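You operate a simulated robot arm through the tools that you are given. There is no shell and no other tool.

You are at the controls of a simulated robot arm. One attempt, no reset.

Task
Move both guide rails to their grey marks and lock them again.

The check looks at the end state, three seconds after you hand in, the way a careful person would. Anything else that was tipped, shoved, dropped, spilled or broken makes it a failure.

Robot
A 6-joint arm with a two-finger parallel gripper, fixed in place. Base frame: the origin is on the floor under the middle of its stand, x ahead of it, y to its left, z up. Units: mm, rad, N and s.
With the tool pointing down near the work surface it reaches from about 580 to 940 mm from the base axis. Its first joint turns from -2.601 to 2.601 rad. Payload 3.43 kg.
The TCP is the grasp point between the finger pads, 34 mm short of the fingertips. In the tool frame z runs along the fingers and y along their closing line. Largest opening 128 mm; finger width 24, thickness 12; the body of the gripper, 48 by 130 mm, starts 96 mm behind the TCP.
Orientation is that of the tool frame in the base frame, as [roll, pitch, yaw] about the fixed x, y, z axes, in that order (R = Rz(yaw) Ry(pitch) Rx(roll)). With the fingers straight down and closing along the base's y, the tool's x points along the base's -x, its y along +y and its z along -z.

Tools
- The arm moves only by the tool step_arm. Its argument "moves" is a list of rows, each a list of 7 numbers: the turn, a rotation vector about the tool's x, y, z in rad, then the shift along the tool's x, y, z in mm, then the closure in counts, from 0 (fully open) to 255 (shut). In form: [[rx, ry, rz, tx, ty, tz, fingers], ...]. A call has 1 to 20 rows; each row is the pose to reach, as a shift and turn from the pose commanded when the call began, along the tool's axes at that moment. Rows are played at 5 a second. More than 50 mm and 0.15 rad between two rows, or a gripper value outside its range, and nothing of the call is played. A pose out of reach is approached as far as the arm can. The call stops where the force on the tool passes 60 N (or 10 N more than at its start, if that is more) or the arm is blocked; 0.2 s more then pass. The fingers move at their own pace (about 108 mm/s each) and stop on an object; they squeeze with about 44 N. The grip force told is the motor's: it shows also when the fingers shut on nothing. Time passes only in rows, and 0.2 s behind the last, so rows that repeat a pose let the fingers close. It gives the time, the measured TCP pose, the force on the tool (base axes), the opening and the grip force at its end, in the units of the frame above (readings bear some noise), with the torque about the TCP (base axes, N m) and any sound that the robot's microphone picked up.
- Cameras (640 x 400 px; columns grow to the right, rows downward): "scene" is fixed at [400.9, 499.9, 1673.9]; the picture's right is [0.97, 0.23, 0.00], its down [0.23, -0.96, -0.19] and it looks along [-0.04, 0.18, -0.98] (base axes); focal length 356 px, centre (320, 200). "wrist" rides on the gripper at [76, -11, -160] in the tool frame; the picture's right is [0.15, 0.99, 0.00], its down [-0.88, 0.13, -0.46] and it looks along [-0.45, 0.07, 0.89] (tool axes); focal length 234 px, centre (320, 200). There is no depth. A picture from a camera that has moved, and an enlarged one, comes with that camera's place and axes in the base frame and with its lens.
- capture(camera): a new picture of that camera. The clock stands still meanwhile.
- move_column(by): slides the trunk up (or, below 0, down) by that many mm; the arm rides with it, the base frame stays. It gives what a move gives, with no picture.
- close_up(camera, box): a new picture of the part [left, top, right, bottom] of that camera's present view, enlarged. The clock stands still meanwhile.
- hand_in(): hands the job in; it is judged then, once.

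Nothing tells you positions but the pictures and the camera data. Unless the task says otherwise, let go and move clear before handing in.

The tools are called after "Request:" as name(argument=value, ...) on one line, values as JSON. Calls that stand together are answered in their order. step_arm: Moves the arm, as the interface text tells. Its arguments: {"type":"object","properties":{"moves":{"type":"array","items":{"type":"array","items":{"type":"number"}}}},"required":["moves"]} The other tools are called the same way: move_column (by) moves the trunk up or down; capture (camera) takes a picture; close_up (camera, box) takes an enlarged picture of a part of a camera's view; hand_in () hands the job in.

At the start:

```text
clock: 0.0
tool_pos: [131.3, 579.7, 1195.1]
tool_rot: [3.141, -0.002, -3.14]
ft_force: [-0.1, -0.4, -0.1]
wrist_torque: [-0.01, 0.02, 0.0]
gripper_width: 128.1
grasp_force: 0.1
trunk travel left (down, up): [-675.0, 35.0]
```

scene: 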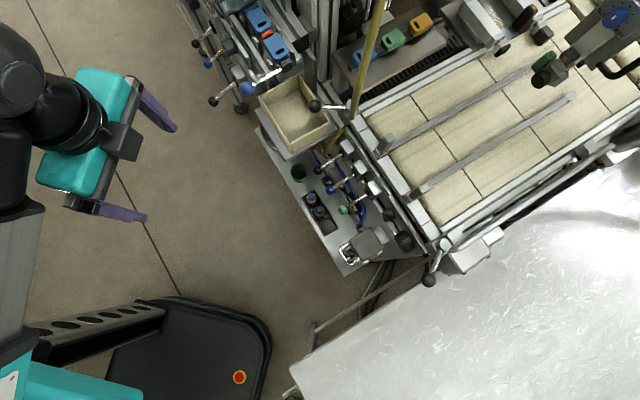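
wrist: 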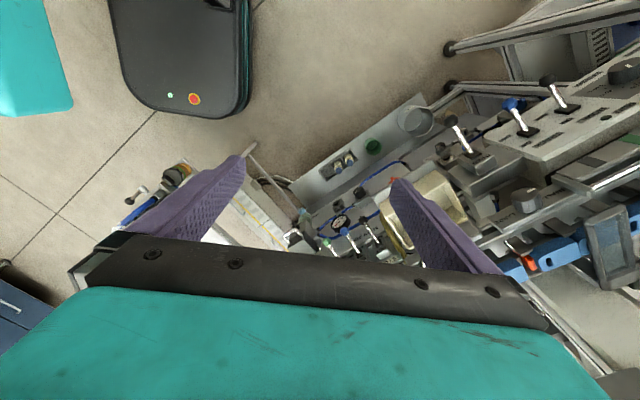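

I see a conveyor-type machine at the upper right with two long bars (guide rails) across a belt, and a cluster of levers and knobs near its end. I'll enlarge the parts of the scene to find the rails, their locks and the grey marks.

Request:
close_up(camera="scene", box=[340, 80, 640, 290])

Request:
close_up(camera="scene", box=[440, 0, 640, 130])

Request:
close_up(camera="scene", box=[180, 0, 440, 170])

Request:
close_up(camera="scene", box=[250, 110, 460, 290])

```text
1.90 times, centred on (490, 185) of scene
camera zoom: at [400.9, 499.9, 1673.9], right [0.97, 0.23, 0.0], down [0.23, -0.96, -0.19], along [-0.04, 0.18, -0.98], focal length 677 px, centre (-4, 229)
```

zoom: 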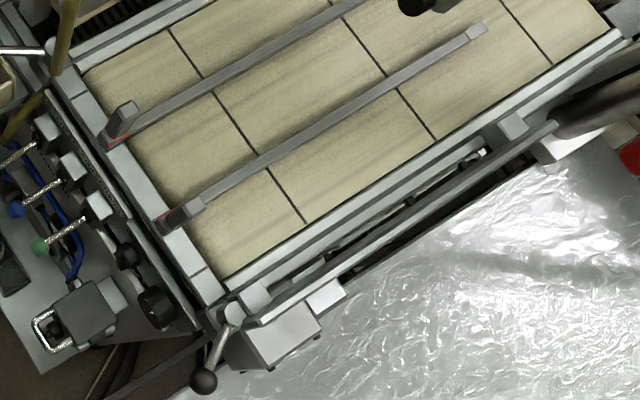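

```text
3.08 times, centred on (540, 65) of scene
camera zoom: at [400.9, 499.9, 1673.9], right [0.97, 0.23, 0.0], down [0.23, -0.96, -0.19], along [-0.04, 0.18, -0.98], focal length 1094 px, centre (-357, 615)
```

zoom: 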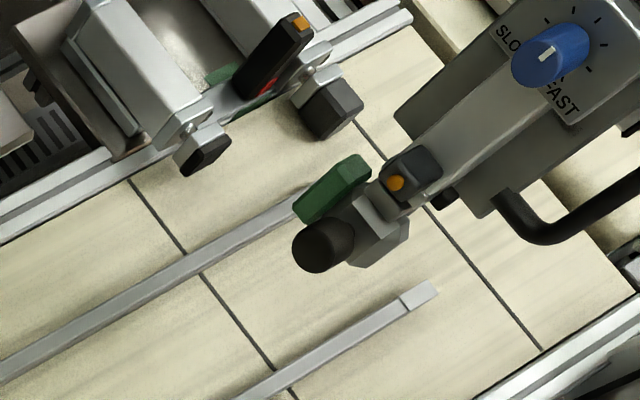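

```text
2.35 times, centred on (310, 85) of scene
camera zoom: at [400.9, 499.9, 1673.9], right [0.97, 0.23, 0.0], down [0.23, -0.96, -0.19], along [-0.04, 0.18, -0.98], focal length 836 px, centre (344, 471)
```

zoom: 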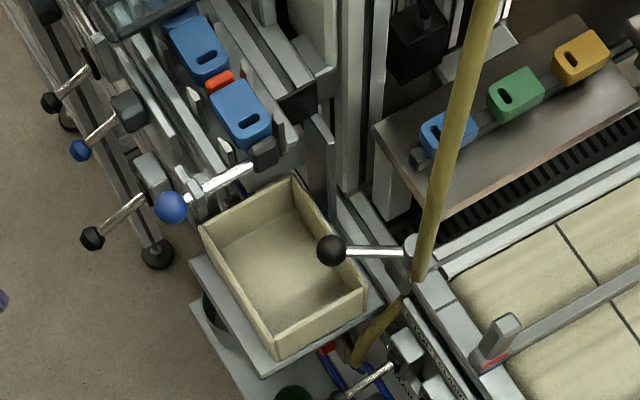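

```text
2.22 times, centred on (355, 200) of scene
camera zoom: at [400.9, 499.9, 1673.9], right [0.97, 0.23, 0.0], down [0.23, -0.96, -0.19], along [-0.04, 0.18, -0.98], focal length 790 px, centre (242, 200)
```

zoom: 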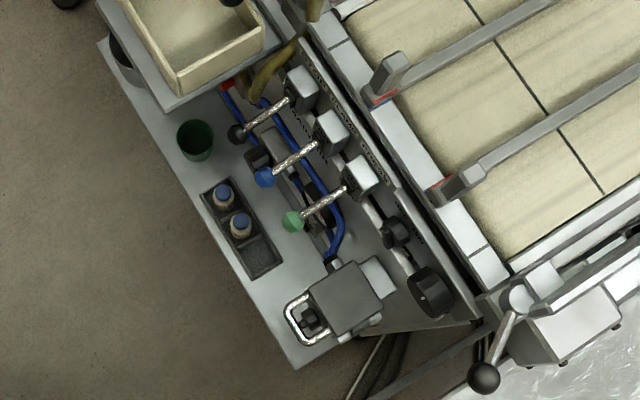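

The rails have red pointers on a cross bar at the near end of the belt, with ball-ended levers at both ends and three labelled levers on a panel. I'll enlarge these further to read the labels and find the grey marks.

Request:
close_up(camera="scene", box=[320, 120, 400, 170])

Request:
close_up(camera="scene", box=[340, 160, 420, 210])

Request:
close_up(camera="scene", box=[380, 190, 476, 250])

Request:
close_up(camera="scene", box=[400, 225, 510, 295])

Request:
close_up(camera="scene", box=[300, 80, 400, 145])

```text
8.00 times, centred on (360, 145) of scene
camera zoom: at [400.9, 499.9, 1673.9], right [0.97, 0.23, 0.0], down [0.23, -0.96, -0.19], along [-0.04, 0.18, -0.98], focal length 2844 px, centre (0, 640)
```

zoom: 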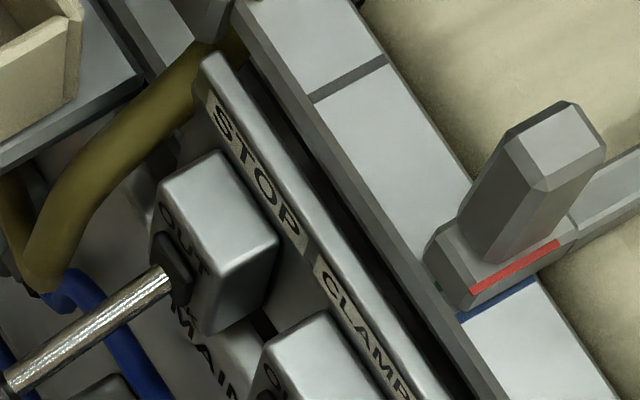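

```text
8.00 times, centred on (380, 185) of scene
camera zoom: at [400.9, 499.9, 1673.9], right [0.97, 0.23, 0.0], down [0.23, -0.96, -0.19], along [-0.04, 0.18, -0.98], focal length 2844 px, centre (-160, 320)
```

zoom: 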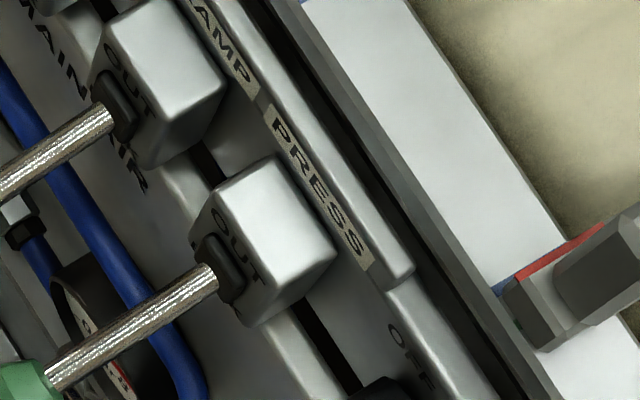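

```text
6.67 times, centred on (428, 220) of scene
camera zoom: at [400.9, 499.9, 1673.9], right [0.97, 0.23, 0.0], down [0.23, -0.96, -0.19], along [-0.04, 0.18, -0.98], focal length 2370 px, centre (-400, 67)
```

zoom: 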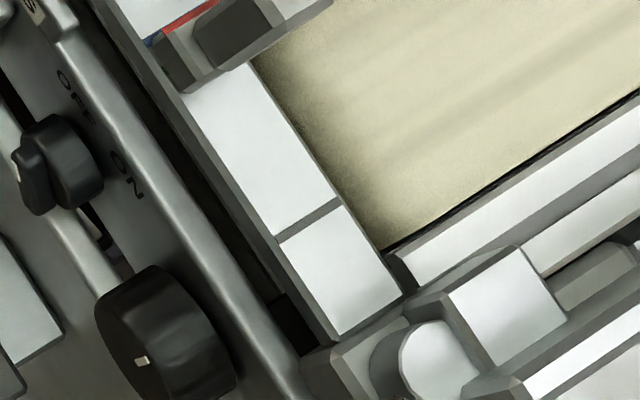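

```text
5.71 times, centred on (455, 260) of scene
camera zoom: at [400.9, 499.9, 1673.9], right [0.97, 0.23, 0.0], down [0.23, -0.96, -0.19], along [-0.04, 0.18, -0.98], focal length 2031 px, centre (-451, -143)
```

zoom: 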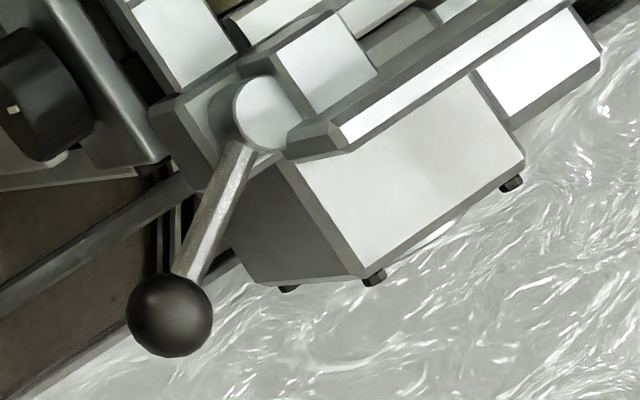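

```text
6.15 times, centred on (350, 112) of scene
camera zoom: at [400.9, 499.9, 1673.9], right [0.97, 0.23, 0.0], down [0.23, -0.96, -0.19], along [-0.04, 0.18, -0.98], focal length 2188 px, centre (135, 738)
```

zoom: 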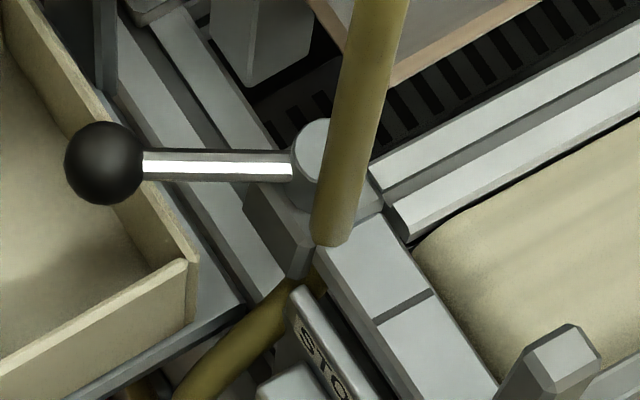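

The cross bar (pale) carries two thin grey lines outside the present rail positions (blue lines lie by the red pointers), and each end has a ball-headed clamp lever. I'll swing the arm round to look at this from the wrist camera, staying high.

Request:
step_arm(moves=[[0, 0, -0.12, -30, -5, 0, 0], [0, 0, -0.24, -60, -10, 0, 0], [0, 0, -0.36, -90, -15, 0, 0], [0, 0, -0.48, -120, -20, 0, 0], [0, 0, -0.6, -150, -20, 0, 0], [0, 0, -0.72, -180, -20, 0, 0], [0, 0, -0.81, -200, -20, 0, 0], [0, 0, -0.81, -200, -20, 0, 0]])

Request:
capture(camera="wrist")

Request:
capture(camera="scene")

```text
clock: 1.1
tool_pos: [258.2, 560.6, 1195.2]
tool_rot: [3.132, -0.004, -2.663]
ft_force: [-16.1, 17.3, 0.0]
wrist_torque: [-2.94, -2.97, -2.08]
gripper_width: 127.7
grasp_force: 0.1
trunk travel left (down, up): [-675.0, 35.0]
stopped in row 5: the force on the tool passed its limit at 137 N (the readings are from after the stop); the commanded pose is now the measured one
```

```text
taken
camera wrist: at [196.1, 513.6, 1355.1], right [-0.59, 0.81, 0.01], down [0.72, 0.52, 0.45], along [0.36, 0.27, -0.89], focal length 234 px, centre (320, 200)
```

wrist: 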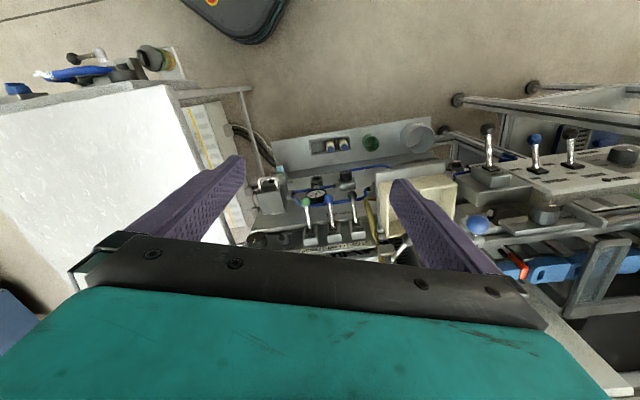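

```text
taken
```

scene: 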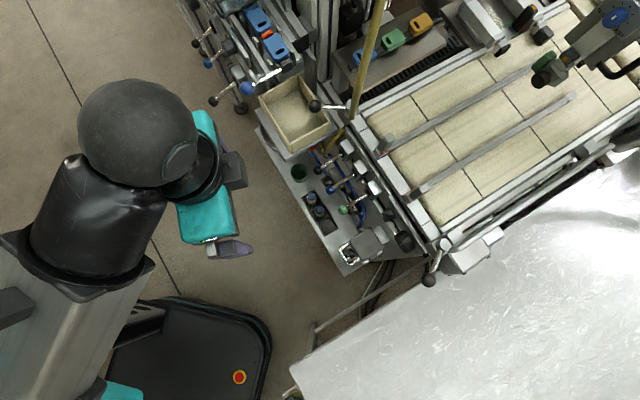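

The stop was a self-contact: the torque puts it at the wrist camera touching the arm's own forearm while folded in close. I'll turn back slightly, extend outward in free air, and only then look again.

Request:
step_arm(moves=[[0, 0, 0.05, -6, 5, 0, 0], [0, 0, 0.1, -20, 15, 0, 0], [0, 0, 0.1, -40, 31, 0, 0], [0, 0, 0.1, -60, 47, 0, 0], [0, 0, 0.1, -80, 62, 0, 0], [0, 0, 0.1, -100, 78, 0, 0], [0, 0, 0.1, -118, 92, 0, 0], [0, 0, 0.1, -118, 92, 0, 0]])

Request:
capture(camera="wrist")

Request:
capture(camera="scene")

```text
clock: 2.9
tool_pos: [320.1, 696.3, 1195.5]
tool_rot: [3.135, -0.003, -2.755]
ft_force: [0.9, -0.5, 0.1]
wrist_torque: [0.04, 0.02, -0.01]
gripper_width: 127.8
grasp_force: 0.1
trunk travel left (down, up): [-675.0, 35.0]
```

```text
taken
camera wrist: at [253.9, 655.3, 1355.7], right [-0.51, 0.86, 0.01], down [0.77, 0.45, 0.45], along [0.39, 0.24, -0.89], focal length 234 px, centre (320, 200)
```

wrist: 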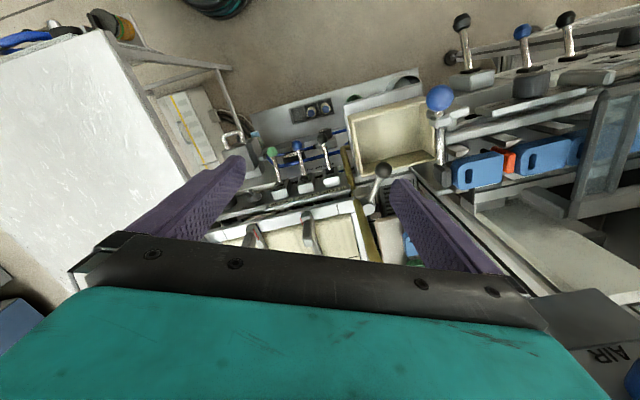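

```text
taken
```

scene: 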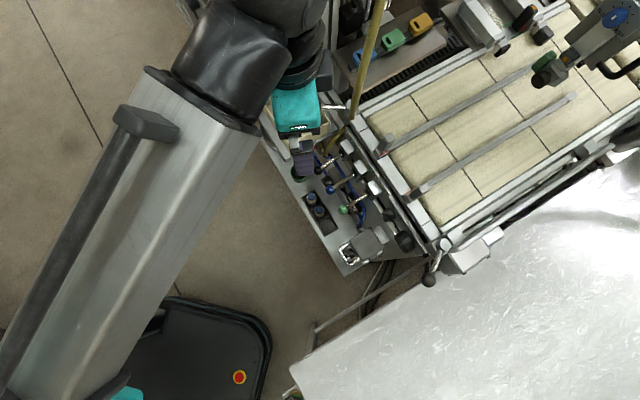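

Both brackets, the upper lever and its hub are now visible in the wrist view. I'll enlarge it to read hub markings and see how the brackets and levers are built.

Request:
close_up(camera="wrist", box=[340, 150, 440, 270])

Request:
close_up(camera="wrist", box=[200, 180, 370, 270])

Request:
close_up(camera="wrist", box=[190, 90, 350, 200])

```text
3.33 times, centred on (390, 210) of wrist
camera zoom: at [253.9, 655.3, 1355.7], right [-0.51, 0.86, 0.01], down [0.77, 0.45, 0.45], along [0.39, 0.24, -0.89], focal length 781 px, centre (87, 167)
```

zoom: 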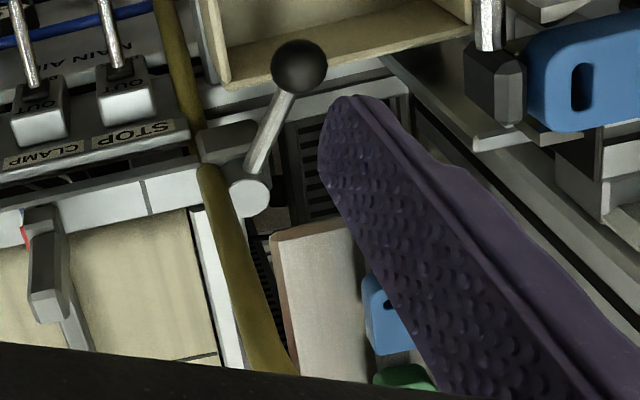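

```text
3.76 times, centred on (285, 225) of wrist
camera zoom: at [253.9, 655.3, 1355.7], right [-0.51, 0.86, 0.01], down [0.77, 0.45, 0.45], along [0.39, 0.24, -0.89], focal length 882 px, centre (452, 106)
```

zoom: 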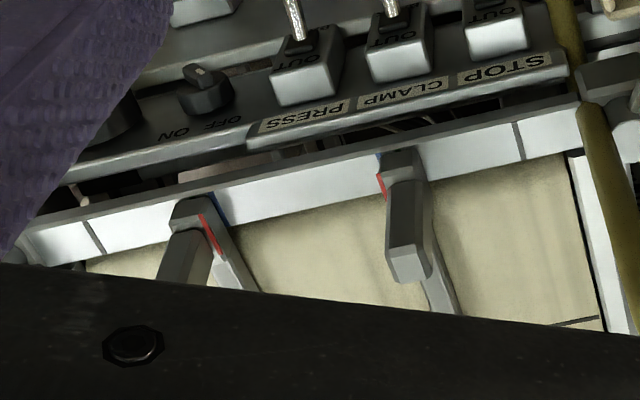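

```text
3.64 times, centred on (270, 145) of wrist
camera zoom: at [253.9, 655.3, 1355.7], right [-0.51, 0.86, 0.01], down [0.77, 0.45, 0.45], along [0.39, 0.24, -0.89], focal length 852 px, centre (502, 400)
```

zoom: 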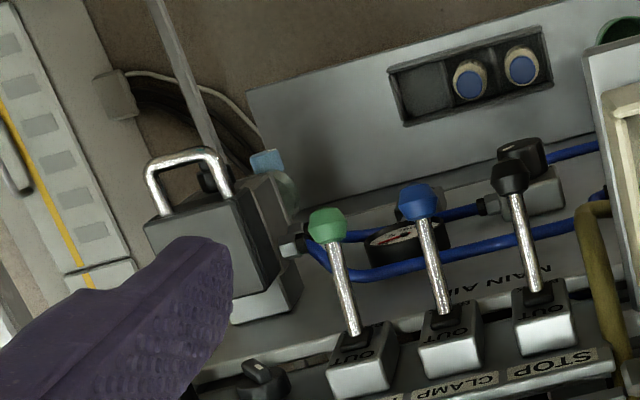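

I can place the main parts now: the cross bar top is near z=965 mm, with the upper grey mark near (425, 798) and the lower one near (587, 633). The clamp hubs are near (385, 835) and (625, 597), with the balls at z≈975. Next I'll move above the lower side to look at that lever and its surroundings.

Request:
step_arm(moves=[[0, 0, -0.05, -14, -19, 0, 0], [0, 0, -0.1, -28, -38, 0, 0], [0, 0, -0.15, -42, -56, 0, 0], [0, 0, -0.2, -56, -75, 0, 0], [0, 0, -0.25, -70, -93, 0, 0], [0, 0, -0.3, -84, -112, 0, 0], [0, 0, -0.35, -98, -130, 0, 0], [0, 0, -0.388, -112, -149, 0, 0], [0, 0, -0.388, -112, -149, 0, 0]])

Request:
capture(camera="wrist")

Request:
capture(camera="scene")

```text
clock: 3.5
tool_pos: [353.1, 675.8, 1193.5]
tool_rot: [3.127, -0.005, -2.696]
ft_force: [-10.1, 11.4, 0.1]
wrist_torque: [-2.04, -1.86, -1.39]
gripper_width: 128.1
grasp_force: 0.0
trunk travel left (down, up): [-675.0, 35.0]
stopped in row 2: the force on the tool passed its limit at 107 N (the readings are from after the stop); the commanded pose is now the measured one
```

```text
taken
camera wrist: at [290.7, 630.9, 1355.1], right [-0.56, 0.83, 0.02], down [0.74, 0.49, 0.45], along [0.37, 0.26, -0.89], focal length 234 px, centre (320, 200)
```

wrist: 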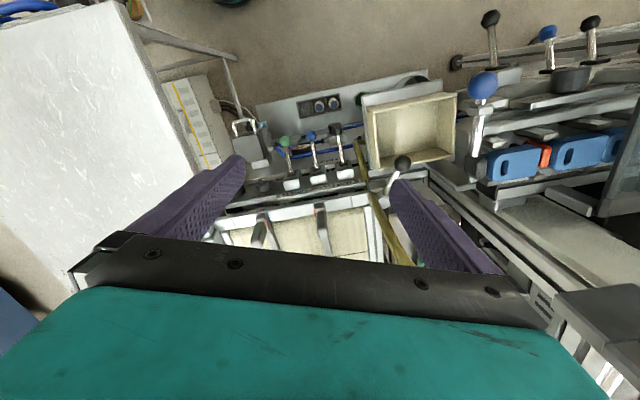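

```text
taken
```

scene: 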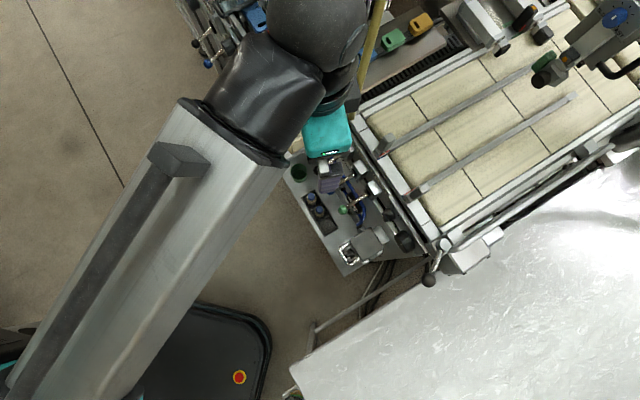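

The wrist camera met the forearm again because the forearm lies level at this height. I'll back off and lower the tool with the arm so that the forearm slopes down to the wrist, which should give the camera clearance.

Request:
step_arm(moves=[[0, 0, 0.05, 4, 8, 0, 0], [0, 0, 0.08, 6, 12, 5, 0], [0, 0, 0.08, 6, 12, 25, 0], [0, 0, 0.08, 6, 12, 45, 0], [0, 0, 0.08, 6, 12, 65, 0], [0, 0, 0.08, 6, 12, 85, 0], [0, 0, 0.08, 6, 12, 105, 0], [0, 0, 0.08, 6, 12, 105, 0]])

Request:
capture(camera="scene")

```text
clock: 5.3
tool_pos: [341.1, 684.6, 1089.3]
tool_rot: [3.127, -0.006, -2.775]
ft_force: [0.0, 0.2, 0.5]
wrist_torque: [0.0, 0.0, 0.0]
gripper_width: 127.8
grasp_force: 0.1
trunk travel left (down, up): [-675.0, 35.0]
```

```text
taken
```

scene: 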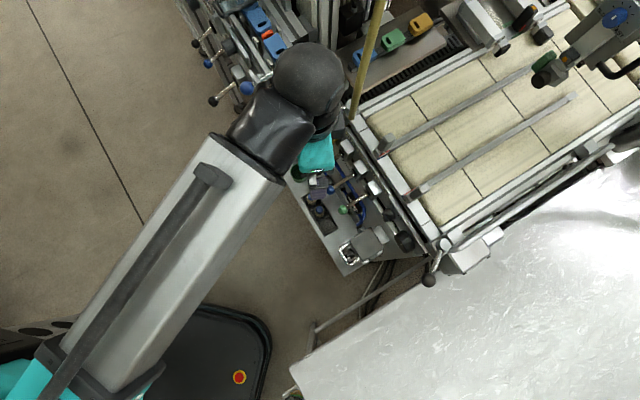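

The forearm now slopes down to the wrist, so there is more room. I'll try turning the tool in free air toward the cross bar direction while moving toward the lower lever, watching the force.

Request:
step_arm(moves=[[0.007, -0.003, -0.05, -12, -17, 0, 0], [0.014, -0.006, -0.1, -24, -35, 0, 0], [0.014, -0.006, -0.15, -36, -52, 0, 0], [0.014, -0.006, -0.2, -48, -69, 0, 0], [0.014, -0.006, -0.25, -60, -87, 0, 0], [0.014, -0.006, -0.3, -72, -104, 0, 0], [0.014, -0.006, -0.35, -84, -121, 0, 0], [0.014, -0.006, -0.4, -96, -138, 0, 0], [0.014, -0.006, -0.4, -96, -138, 0, 0]])

Request:
capture(camera="wrist")

Request:
capture(camera="scene")

```text
clock: 7.3
tool_pos: [481.4, 590.6, 1087.3]
tool_rot: [-3.141, 0.001, -2.376]
ft_force: [-0.6, -0.1, 0.2]
wrist_torque: [0.01, -0.01, 0.0]
gripper_width: 128.0
grasp_force: 0.1
trunk travel left (down, up): [-675.0, 35.0]
```

```text
taken
camera wrist: at [433.6, 528.8, 1247.1], right [-0.79, 0.61, 0.0], down [0.54, 0.7, 0.46], along [0.28, 0.36, -0.89], focal length 234 px, centre (320, 200)
```

wrist: 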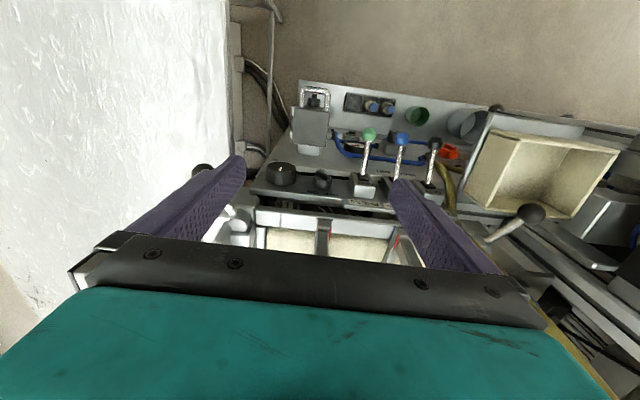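

```text
taken
```

scene: 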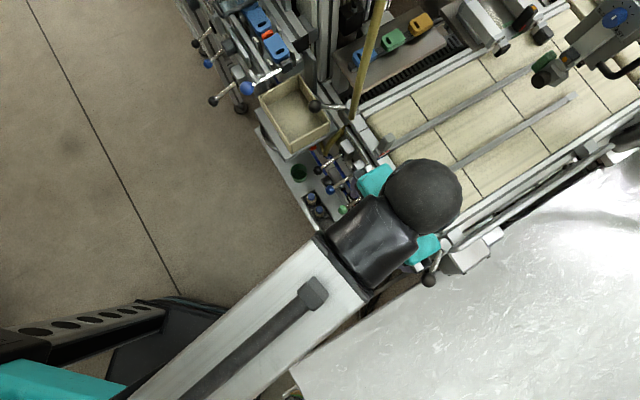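

The turn works at this height. I'll enlarge the wrist view to study both levers, the marks and the brackets from here.

Request:
close_up(camera="wrist", box=[180, 150, 290, 260])

Request:
close_up(camera="wrist", box=[280, 160, 440, 270])

Request:
close_up(camera="wrist", box=[430, 120, 630, 260])

```text
3.64 times, centred on (235, 205) of wrist
camera zoom: at [433.6, 528.8, 1247.1], right [-0.79, 0.61, 0.0], down [0.54, 0.7, 0.46], along [0.28, 0.36, -0.89], focal length 852 px, centre (629, 182)
```

zoom: 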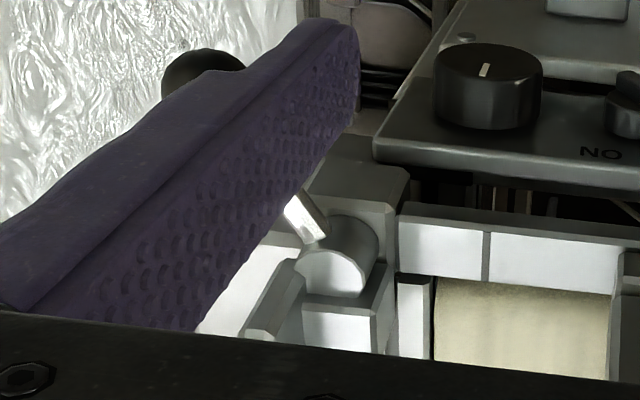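

```text
3.64 times, centred on (360, 215) of wrist
camera zoom: at [433.6, 528.8, 1247.1], right [-0.79, 0.61, 0.0], down [0.54, 0.7, 0.46], along [0.28, 0.36, -0.89], focal length 852 px, centre (174, 146)
```

zoom: 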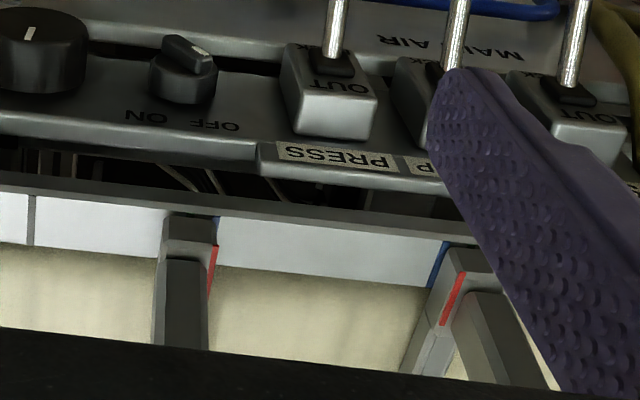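

```text
2.86 times, centred on (530, 190) of wrist
camera zoom: at [433.6, 528.8, 1247.1], right [-0.79, 0.61, 0.0], down [0.54, 0.7, 0.46], along [0.28, 0.36, -0.89], focal length 669 px, centre (-280, 229)
```

zoom: 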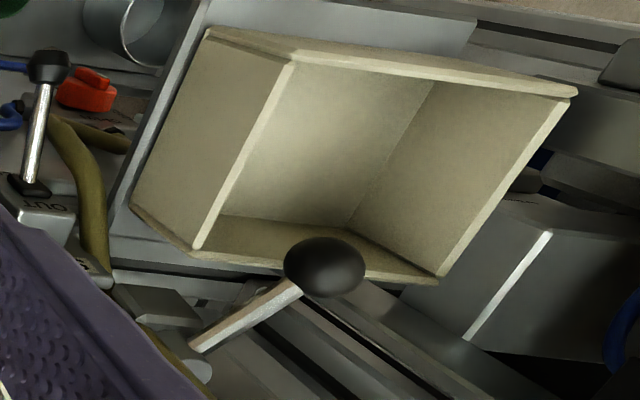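

The rails' red pointers sit at the blue lines now, and each must go about 70 mm outward to the grey line. I'll begin with the lower lever, whose ball is near (609, 523, 976) and is free of the hose, by moving above it with the fingers part-closed to straddle the ball.

Request:
step_arm(moves=[[0, 0, 0, -6, -20, 0, 60], [0, 0, 0, -13, -40, 0, 135], [0, 0, 0, -20, -60, 0, 135], [0, 0, 0, -26, -80, 0, 135], [0, 0, 0, -33, -100, 0, 135], [0, 0, 0, -39, -120, 0, 135], [0, 0, 0, -45, -138, 0, 135], [0, 0, 0, -45, -138, 0, 135]])

Request:
capture(camera="wrist")

Request:
capture(camera="scene")

```text
clock: 9.1
tool_pos: [608.9, 521.0, 1088.4]
tool_rot: [3.142, 0.001, -2.374]
ft_force: [-0.6, -0.8, 0.5]
wrist_torque: [0.0, 0.0, 0.02]
gripper_width: 60.1
grasp_force: 0.0
trunk travel left (down, up): [-675.0, 35.0]
```

```text
taken
camera wrist: at [561.6, 460.3, 1247.4], right [-0.79, 0.61, 0.0], down [0.54, 0.7, 0.46], along [0.28, 0.36, -0.89], focal length 234 px, centre (320, 200)
```

wrist: 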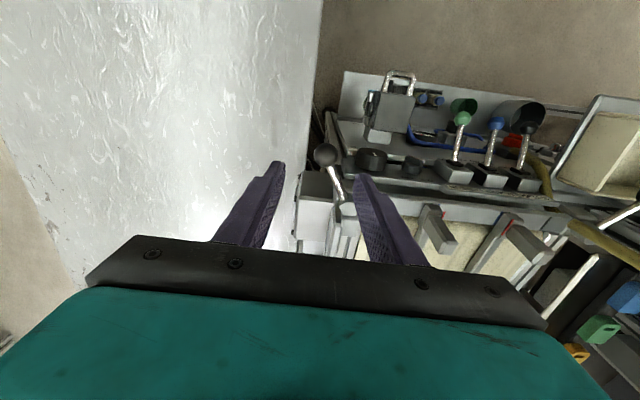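

```text
taken
```

scene: 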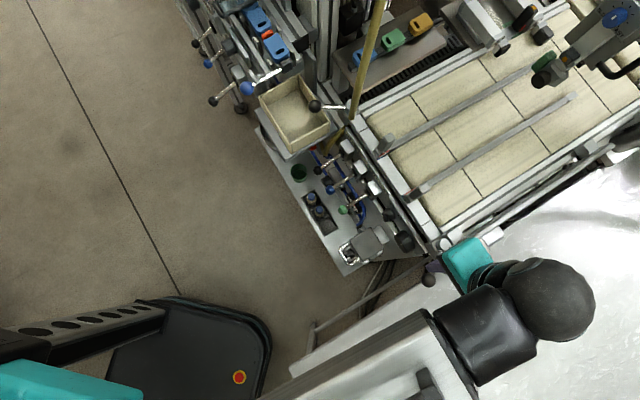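

The ball and lever now show just above and between the fingertips in the wrist view. I'll enlarge to fix their position and look for any markings on the hub.

Request:
close_up(camera="wrist", box=[280, 130, 380, 240])

Request:
close_up(camera="wrist", box=[360, 180, 560, 300])

```text
3.64 times, centred on (330, 185) of wrist
camera zoom: at [561.6, 460.3, 1247.4], right [-0.79, 0.61, 0.0], down [0.54, 0.7, 0.46], along [0.28, 0.36, -0.89], focal length 852 px, centre (284, 254)
```

zoom: 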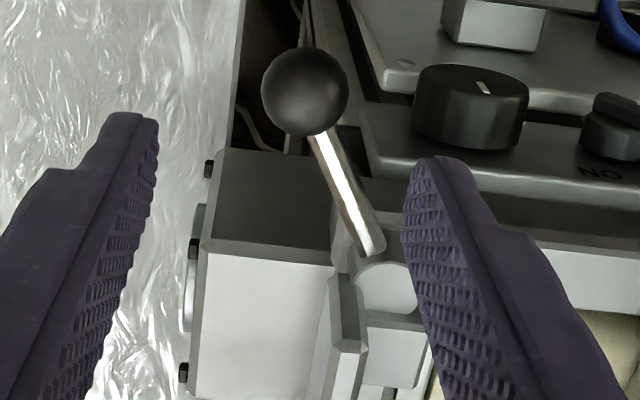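

```text
3.20 times, centred on (460, 240) of wrist
camera zoom: at [561.6, 460.3, 1247.4], right [-0.79, 0.61, 0.0], down [0.54, 0.7, 0.46], along [0.28, 0.36, -0.89], focal length 749 px, centre (-128, 72)
```

zoom: 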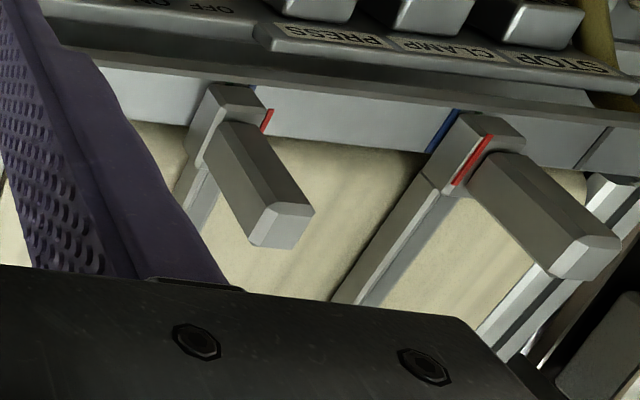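

The ball looks to be near (603, 523) with its centre around z=990, so I'll descend with the open fingers straddling it, staying just above the level of anything beneath.

Request:
step_arm(moves=[[0, 0, 0, 2.5, 5, 15, 135], [0, 0, 0, 2.5, 5, 30, 135], [0, 0, 0, 2.5, 5, 45, 135], [0, 0, 0, 2.5, 5, 58, 135], [0, 0, 0, 2.5, 5, 70, 135], [0, 0, 0, 2.5, 5, 80, 135], [0, 0, 0, 2.5, 5, 80, 135]])

Request:
capture(camera="wrist")

Request:
close_up(camera="scene", box=[390, 210, 510, 300])

```text
clock: 10.7
tool_pos: [604.0, 524.4, 1008.1]
tool_rot: [3.141, 0.002, -2.375]
ft_force: [-0.6, 0.1, 0.8]
wrist_torque: [0.02, 0.01, -0.02]
gripper_width: 60.3
grasp_force: 0.1
trunk travel left (down, up): [-675.0, 35.0]
```

```text
taken
camera wrist: at [556.3, 462.7, 1167.0], right [-0.79, 0.61, 0.0], down [0.54, 0.7, 0.46], along [0.28, 0.36, -0.89], focal length 234 px, centre (320, 200)
```

wrist: 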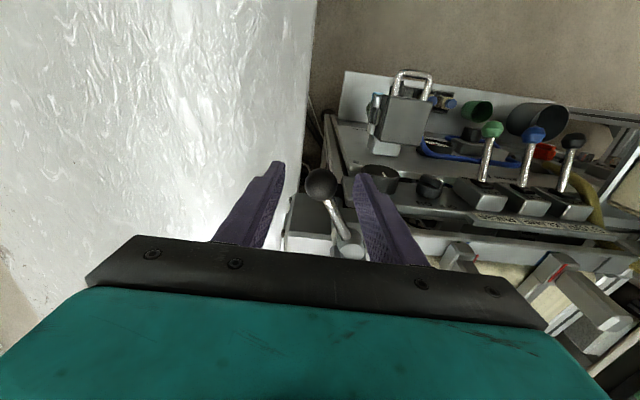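

```text
4.44 times, centred on (450, 255) of scene
camera zoom: at [400.9, 499.9, 1673.9], right [0.97, 0.23, 0.0], down [0.23, -0.96, -0.19], along [-0.04, 0.18, -0.98], focal length 1580 px, centre (-258, -44)
```

zoom: 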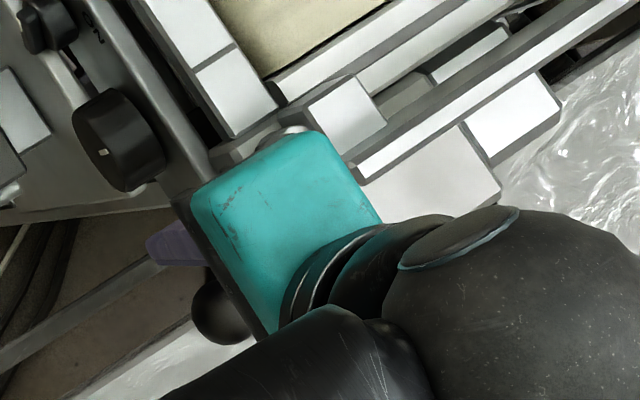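

The ball sits between the open fingers at the right height. I'll test the lever gently inward (toward the belt's middle) in small steps and see whether it yields or resists.

Request:
step_arm(moves=[[0, 0, 0, 0, 5, 0, 135], [0, 0, 0, 0, 10, 0, 135], [0, 0, 0, 0, 13, 0, 135], [0, 0, 0, 0, 15, 0, 135], [0, 0, 0, 0, 17, 0, 135], [0, 0, 0, 0, 19, 0, 135], [0, 0, 0, 0, 21, 0, 135], [0, 0, 0, 0, 23, 0, 135]])

Request:
close_up(camera="wrist", box=[230, 130, 410, 260])

```text
clock: 12.5
tool_pos: [589.4, 541.1, 1008.2]
tool_rot: [3.141, 0.001, -2.376]
ft_force: [1.7, -4.4, -0.2]
wrist_torque: [-0.08, 0.01, -0.03]
gripper_width: 62.1
grasp_force: 1.7
trunk travel left (down, up): [-675.0, 35.0]
```

```text
3.08 times, centred on (320, 195) of wrist
camera zoom: at [540.8, 478.8, 1167.8], right [-0.79, 0.61, 0.0], down [0.54, 0.7, 0.46], along [0.28, 0.36, -0.89], focal length 720 px, centre (320, 215)
```

zoom: 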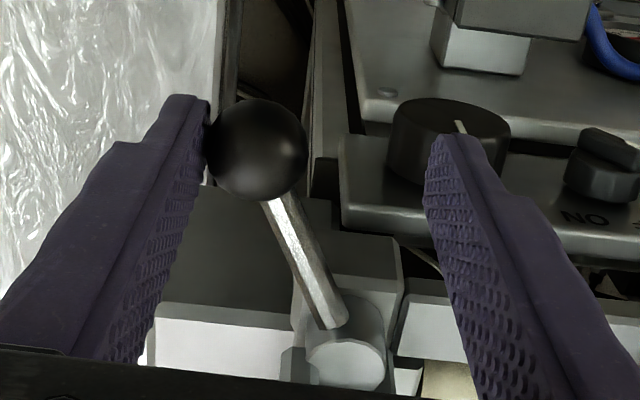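

The lever yielded inward by about 4 mm with only some 5 N, so inward looks like its free direction. I'll keep pushing along its arc in small steps and watch the force.

Request:
step_arm(moves=[[0, 0, 0, 2, 4, 0, 135], [0, 0, 0, 4, 8, 0, 135], [0, 0, 0, 6, 12, 0, 135], [0, 0, 0, 8, 16, 0, 135], [0, 0, 0, 10.5, 20, 0, 135], [0, 0, 0, 10.5, 20, 0, 135]])

Request:
close_up(camera="wrist", box=[230, 130, 410, 260])

```text
clock: 13.9
tool_pos: [567.0, 548.7, 1008.5]
tool_rot: [3.141, 0.002, -2.375]
ft_force: [1.0, 0.0, -1.5]
wrist_torque: [0.01, 0.0, -0.02]
gripper_width: 60.8
grasp_force: 0.6
trunk travel left (down, up): [-675.0, 35.0]
```

```text
3.08 times, centred on (320, 195) of wrist
camera zoom: at [519.2, 486.2, 1167.5], right [-0.79, 0.61, 0.0], down [0.54, 0.7, 0.46], along [0.28, 0.36, -0.89], focal length 720 px, centre (320, 215)
```

zoom: 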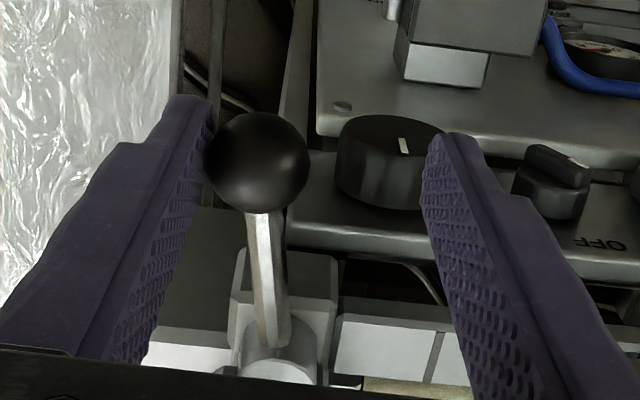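

The lever swings freely, now pointing nearly straight at the robot. I'll carry on along the arc until it meets its stop.

Request:
step_arm(moves=[[0, 0, 0, 0.4, 5, 0, 135], [0, 0, 0, 0.8, 10, 0, 135], [0, 0, 0, 1, 15, 0, 135], [0, 0, 0, 1, 19, 0, 135], [0, 0, 0, 0, 24, 0, 135], [0, 0, 0, -1, 29, 0, 135], [0, 0, 0, -2, 33, 0, 135], [0, 0, 0, -2.7, 37.5, 0, 135], [0, 0, 0, -2.7, 37.5, 0, 135]])

Request:
close_up(camera="wrist", box=[230, 130, 410, 260])

Request:
close_up(camera="scene", box=[340, 180, 500, 290])

```text
clock: 15.9
tool_pos: [541.7, 577.2, 1008.6]
tool_rot: [-3.142, 0.002, -2.375]
ft_force: [0.4, -0.8, 0.1]
wrist_torque: [-0.01, 0.02, -0.01]
gripper_width: 60.4
grasp_force: 0.0
trunk travel left (down, up): [-675.0, 35.0]
```

```text
3.08 times, centred on (320, 195) of wrist
camera zoom: at [494.8, 515.0, 1167.5], right [-0.79, 0.61, 0.0], down [0.54, 0.7, 0.46], along [0.28, 0.36, -0.89], focal length 720 px, centre (320, 215)
```

zoom: 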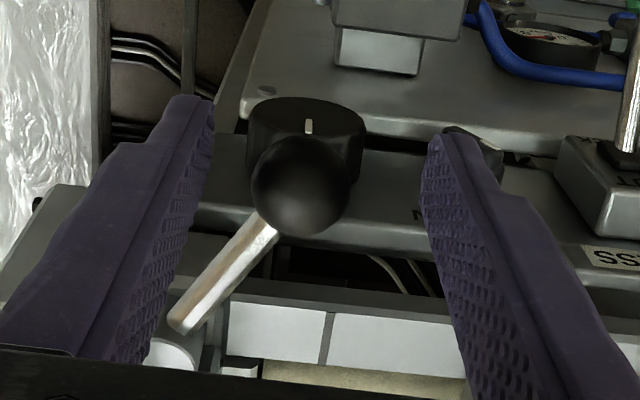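

```text
3.64 times, centred on (420, 235) of scene
camera zoom: at [400.9, 499.9, 1673.9], right [0.97, 0.23, 0.0], down [0.23, -0.96, -0.19], along [-0.04, 0.18, -0.98], focal length 1293 px, centre (-44, 73)
```

zoom: 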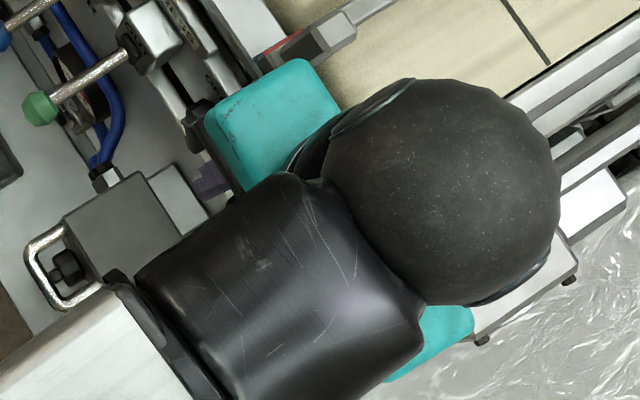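

The ball has run ahead of the finger by itself to roughly 62° from its start. I'll nudge on a little further to see whether it's at its stop.

Request:
step_arm(moves=[[0, 0, 0, -2, 5, 0, 135], [0, 0, 0, -5, 10, 0, 135], [0, 0, 0, -8, 14, 0, 135], [0, 0, 0, -10, 17, 0, 135], [0, 0, 0, -13, 20, 0, 135], [0, 0, 0, -13, 20, 0, 135]])

Request:
close_up(camera="wrist", box=[230, 130, 410, 260])

```text
clock: 17.3
tool_pos: [539.0, 595.9, 1008.4]
tool_rot: [-3.14, 0.0, -2.377]
ft_force: [-2.7, -26.3, -4.6]
wrist_torque: [-0.51, 0.2, -0.9]
gripper_width: 70.7
grasp_force: 9.1
trunk travel left (down, up): [-675.0, 35.0]
```

```text
3.08 times, centred on (320, 195) of wrist
camera zoom: at [490.6, 535.7, 1168.1], right [-0.79, 0.61, 0.0], down [0.55, 0.7, 0.45], along [0.28, 0.36, -0.89], focal length 720 px, centre (320, 215)
```

zoom: 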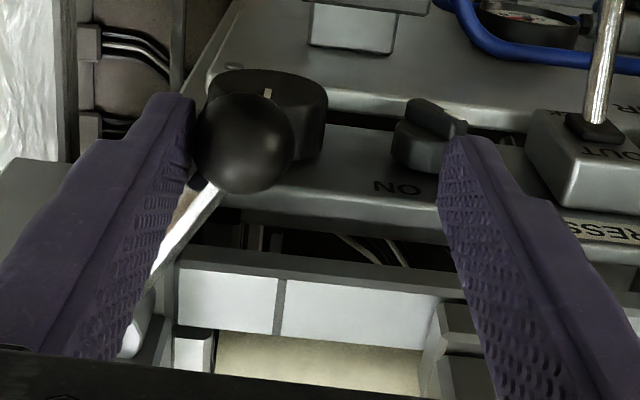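

The lever has reached its stop about 63° from where it started, so the lower clamp should be open. I'll back the finger off the ball and lift straight up.

Request:
step_arm(moves=[[0, 0, 0, 2, -6, 0, 135], [0, 0, 0, 5, -11, 0, 135], [0, 0, 0, 5, -11, 0, 135], [0, 0, 0, 5, -11, -20, 135], [0, 0, 0, 5, -11, -45, 135], [0, 0, 0, 5, -11, -70, 135], [0, 0, 0, 5, -11, -85, 135], [0, 0, 0, 5, -11, -85, 135]])

Request:
capture(camera="wrist")

Request:
close_up(camera="wrist", box=[200, 140, 400, 260])

```text
clock: 19.1
tool_pos: [543.0, 588.4, 1093.3]
tool_rot: [3.141, 0.002, -2.376]
ft_force: [-0.5, 0.0, 0.7]
wrist_torque: [0.01, -0.01, 0.01]
gripper_width: 60.4
grasp_force: 0.0
trunk travel left (down, up): [-675.0, 35.0]
```

```text
taken
camera wrist: at [494.5, 527.1, 1252.7], right [-0.79, 0.61, 0.0], down [0.54, 0.7, 0.46], along [0.28, 0.36, -0.89], focal length 234 px, centre (320, 200)
```

wrist: 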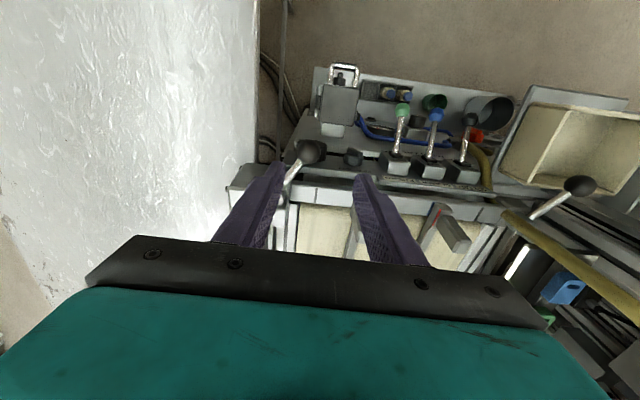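

```text
3.20 times, centred on (300, 200) of wrist
camera zoom: at [494.5, 527.1, 1252.7], right [-0.79, 0.61, 0.0], down [0.54, 0.7, 0.46], along [0.28, 0.36, -0.89], focal length 749 px, centre (384, 200)
```

zoom: 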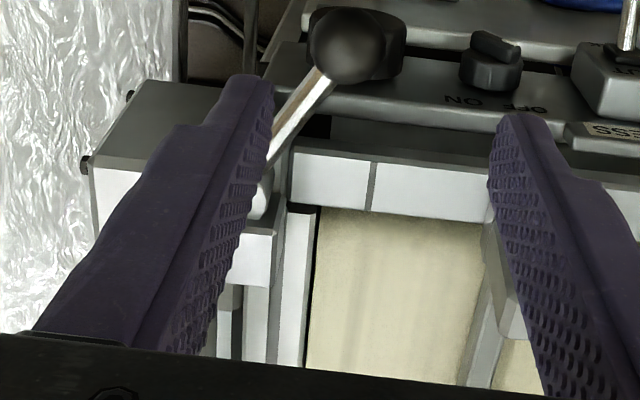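

The lower lever is parked at its stop pointing inward. Now I'll look closely at the lower rail's bracket and post from both cameras to plan the slide.

Request:
close_up(camera="scene", box=[370, 130, 470, 200])

Request:
close_up(camera="wrist", box=[330, 160, 500, 280])

```text
5.71 times, centred on (420, 165) of scene
camera zoom: at [400.9, 499.9, 1673.9], right [0.97, 0.23, 0.0], down [0.23, -0.96, -0.19], along [-0.04, 0.18, -0.98], focal length 2031 px, centre (-251, 400)
```

zoom: 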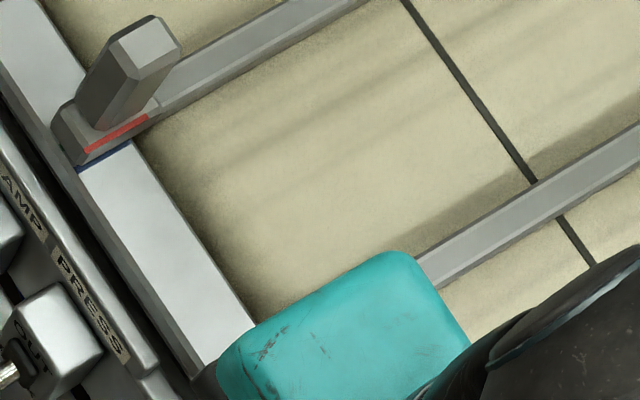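

```text
3.33 times, centred on (415, 220) of wrist
camera zoom: at [494.5, 527.1, 1252.7], right [-0.79, 0.61, 0.0], down [0.54, 0.7, 0.46], along [0.28, 0.36, -0.89], focal length 781 px, centre (3, 133)
```

zoom: 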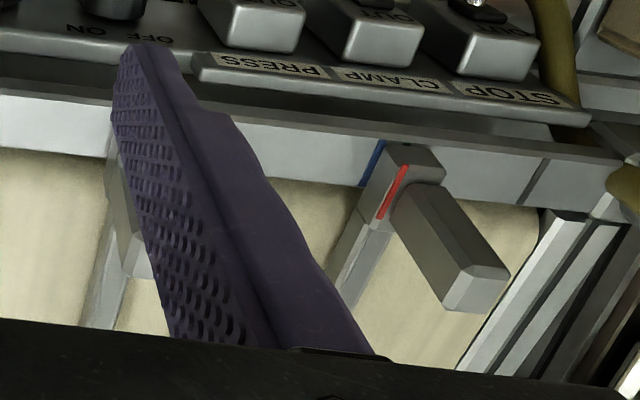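

The lower post's top is near (553, 686) at about z=1034. I'll move above it with the fingers open 60 mm, staying clear over the post tops, and check the alignment before going down.

Request:
step_arm(moves=[[0, 0, 0, -10, 9, 0, 135], [0, 0, 0, -22, 18, 0, 135], [0, 0, 0, -35, 28, 0, 135], [0, 0, 0, -48, 40, 0, 135], [0, 0, 0, -61, 52, 0, 135], [0, 0, 0, -75, 63, 0, 135], [0, 0, 0, -75, 63, 0, 135]])

Request:
capture(camera="wrist")

Request:
close_up(camera="wrist", box=[230, 130, 430, 260])

Request:
capture(camera="scene")

```text
clock: 20.7
tool_pos: [553.5, 685.9, 1093.0]
tool_rot: [-3.141, 0.005, -2.376]
ft_force: [0.5, -0.1, 0.7]
wrist_torque: [-0.01, 0.0, 0.02]
gripper_width: 60.2
grasp_force: 0.1
trunk travel left (down, up): [-675.0, 35.0]
```

```text
taken
camera wrist: at [504.7, 624.5, 1252.4], right [-0.79, 0.61, 0.0], down [0.54, 0.7, 0.46], along [0.28, 0.36, -0.89], focal length 234 px, centre (320, 200)
```

wrist: 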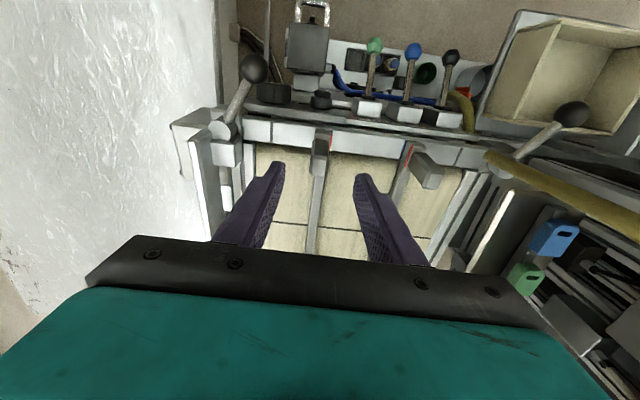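

```text
3.08 times, centred on (330, 195) of wrist
camera zoom: at [504.7, 624.5, 1252.4], right [-0.79, 0.61, 0.0], down [0.54, 0.7, 0.46], along [0.28, 0.36, -0.89], focal length 720 px, centre (289, 215)
```

zoom: 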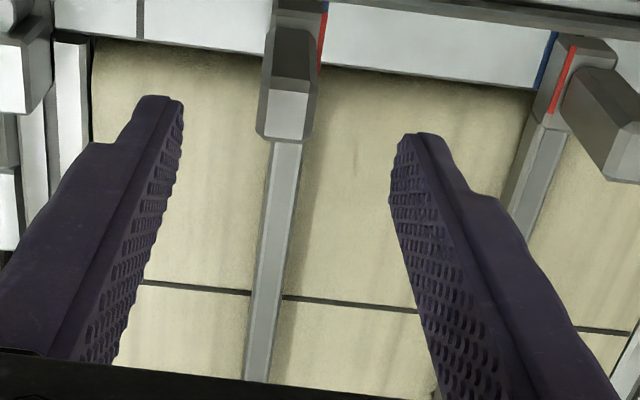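

```text
taken
```

scene: 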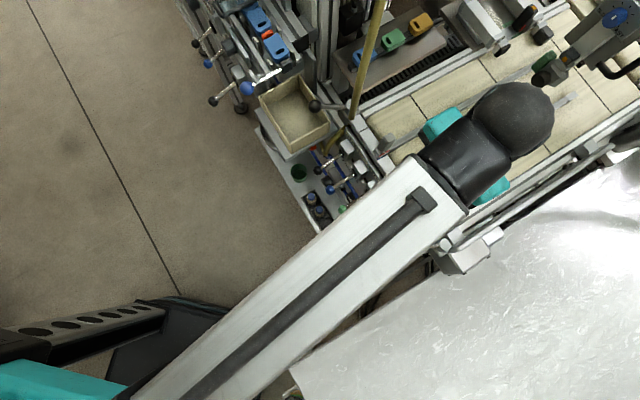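

The lower post lies centred between the open fingers, a few millimetres toward the robot. I'll descend around it to tips at about z=995 and close on it.

Request:
step_arm(moves=[[0, 0, 0, 3.5, 0, 15, 135], [0, 0, 0, 3.5, 0, 30, 135], [0, 0, 0, 3.5, 0, 45, 135], [0, 0, 0, 3.5, 0, 55, 135], [0, 0, 0, 3.5, 0, 64, 135], [0, 0, 0, 3.5, 0, 64, 135]])

Request:
close_up(camera="wrist", box=[230, 130, 430, 260])

```text
clock: 22.1
tool_pos: [550.0, 684.7, 1028.4]
tool_rot: [3.141, 0.004, -2.375]
ft_force: [-0.4, 0.6, 0.0]
wrist_torque: [0.03, -0.03, 0.01]
gripper_width: 60.2
grasp_force: 0.1
trunk travel left (down, up): [-675.0, 35.0]
```

```text
3.08 times, centred on (330, 195) of wrist
camera zoom: at [502.0, 622.3, 1188.3], right [-0.79, 0.61, 0.0], down [0.54, 0.7, 0.46], along [0.28, 0.36, -0.89], focal length 720 px, centre (289, 215)
```

zoom: 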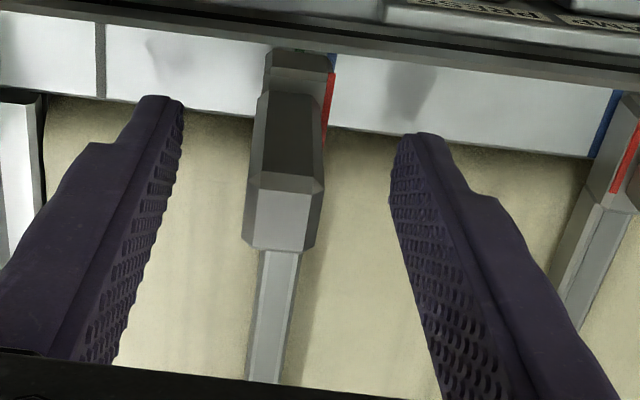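

The post is centred between the pads. I'll close on it and slide outward a first 20 mm in small steps to confirm the rail is free.

Request:
step_arm(moves=[[0, 0, 0, 0, 0, 0, 200], [0, 0, 0, 0, 0, 0, 255], [0, 0, 0, 0, 0, 0, 255], [0, 0, 0, 0, 0, 0, 255], [0, 0, 0, 0, -3, 0, 255], [0, 0, 0, 0, -6, 0, 255], [0, 0, 0, 0, -10, 0, 255], [0, 0, 0, 0, -15, 0, 255], [0, 0, 0, 0, -20, 0, 255], [0, 0, 0, 0, -20, 0, 255]])

Request:
close_up(camera="wrist", box=[230, 130, 430, 260])

```text
clock: 24.3
tool_pos: [564.9, 669.1, 1027.8]
tool_rot: [3.141, 0.003, -2.375]
ft_force: [-0.8, -0.4, -2.5]
wrist_torque: [0.43, -0.57, 1.09]
gripper_width: 18.2
grasp_force: 45.3
trunk travel left (down, up): [-675.0, 35.0]
```

```text
3.08 times, centred on (330, 195) of wrist
camera zoom: at [516.4, 607.9, 1188.3], right [-0.79, 0.61, 0.0], down [0.54, 0.7, 0.46], along [0.28, 0.36, -0.89], focal length 720 px, centre (289, 215)
```

zoom: 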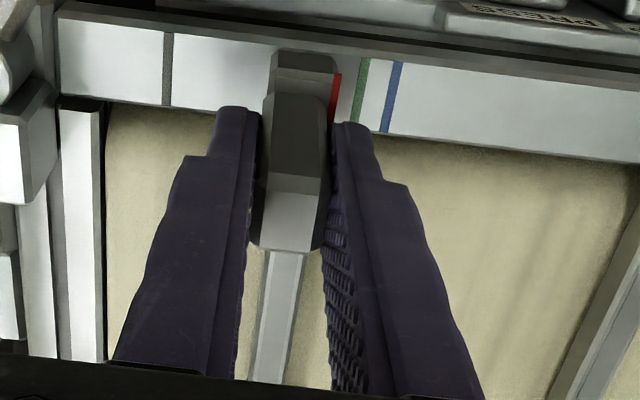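

The rail slides freely, and a green line next to the blue one has come into view, so the grey line further out remains the target. Before going further, I'll look at the block by the hub for finger clearance.

Request:
close_up(camera="wrist", box=[190, 110, 300, 200])

Request:
capture(camera="wrist")

```text
4.44 times, centred on (245, 155) of wrist
camera zoom: at [516.4, 607.9, 1188.3], right [-0.79, 0.61, 0.0], down [0.54, 0.7, 0.46], along [0.28, 0.36, -0.89], focal length 1041 px, centre (653, 400)
```

zoom: 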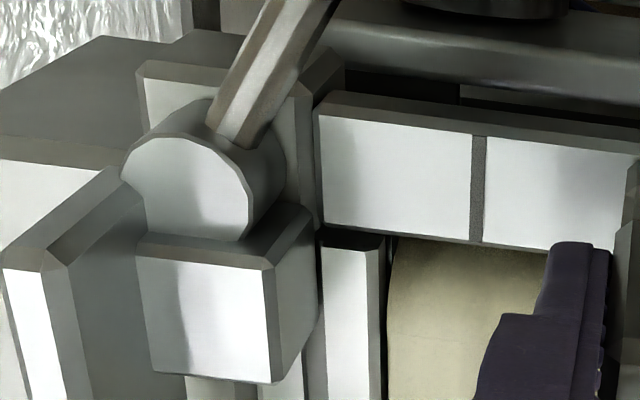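

```text
taken
camera wrist: at [516.4, 607.9, 1188.3], right [-0.79, 0.61, 0.0], down [0.54, 0.7, 0.46], along [0.28, 0.36, -0.89], focal length 234 px, centre (320, 200)
```

wrist: 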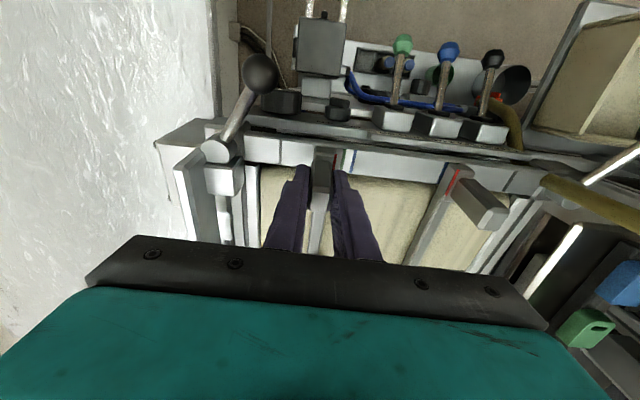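

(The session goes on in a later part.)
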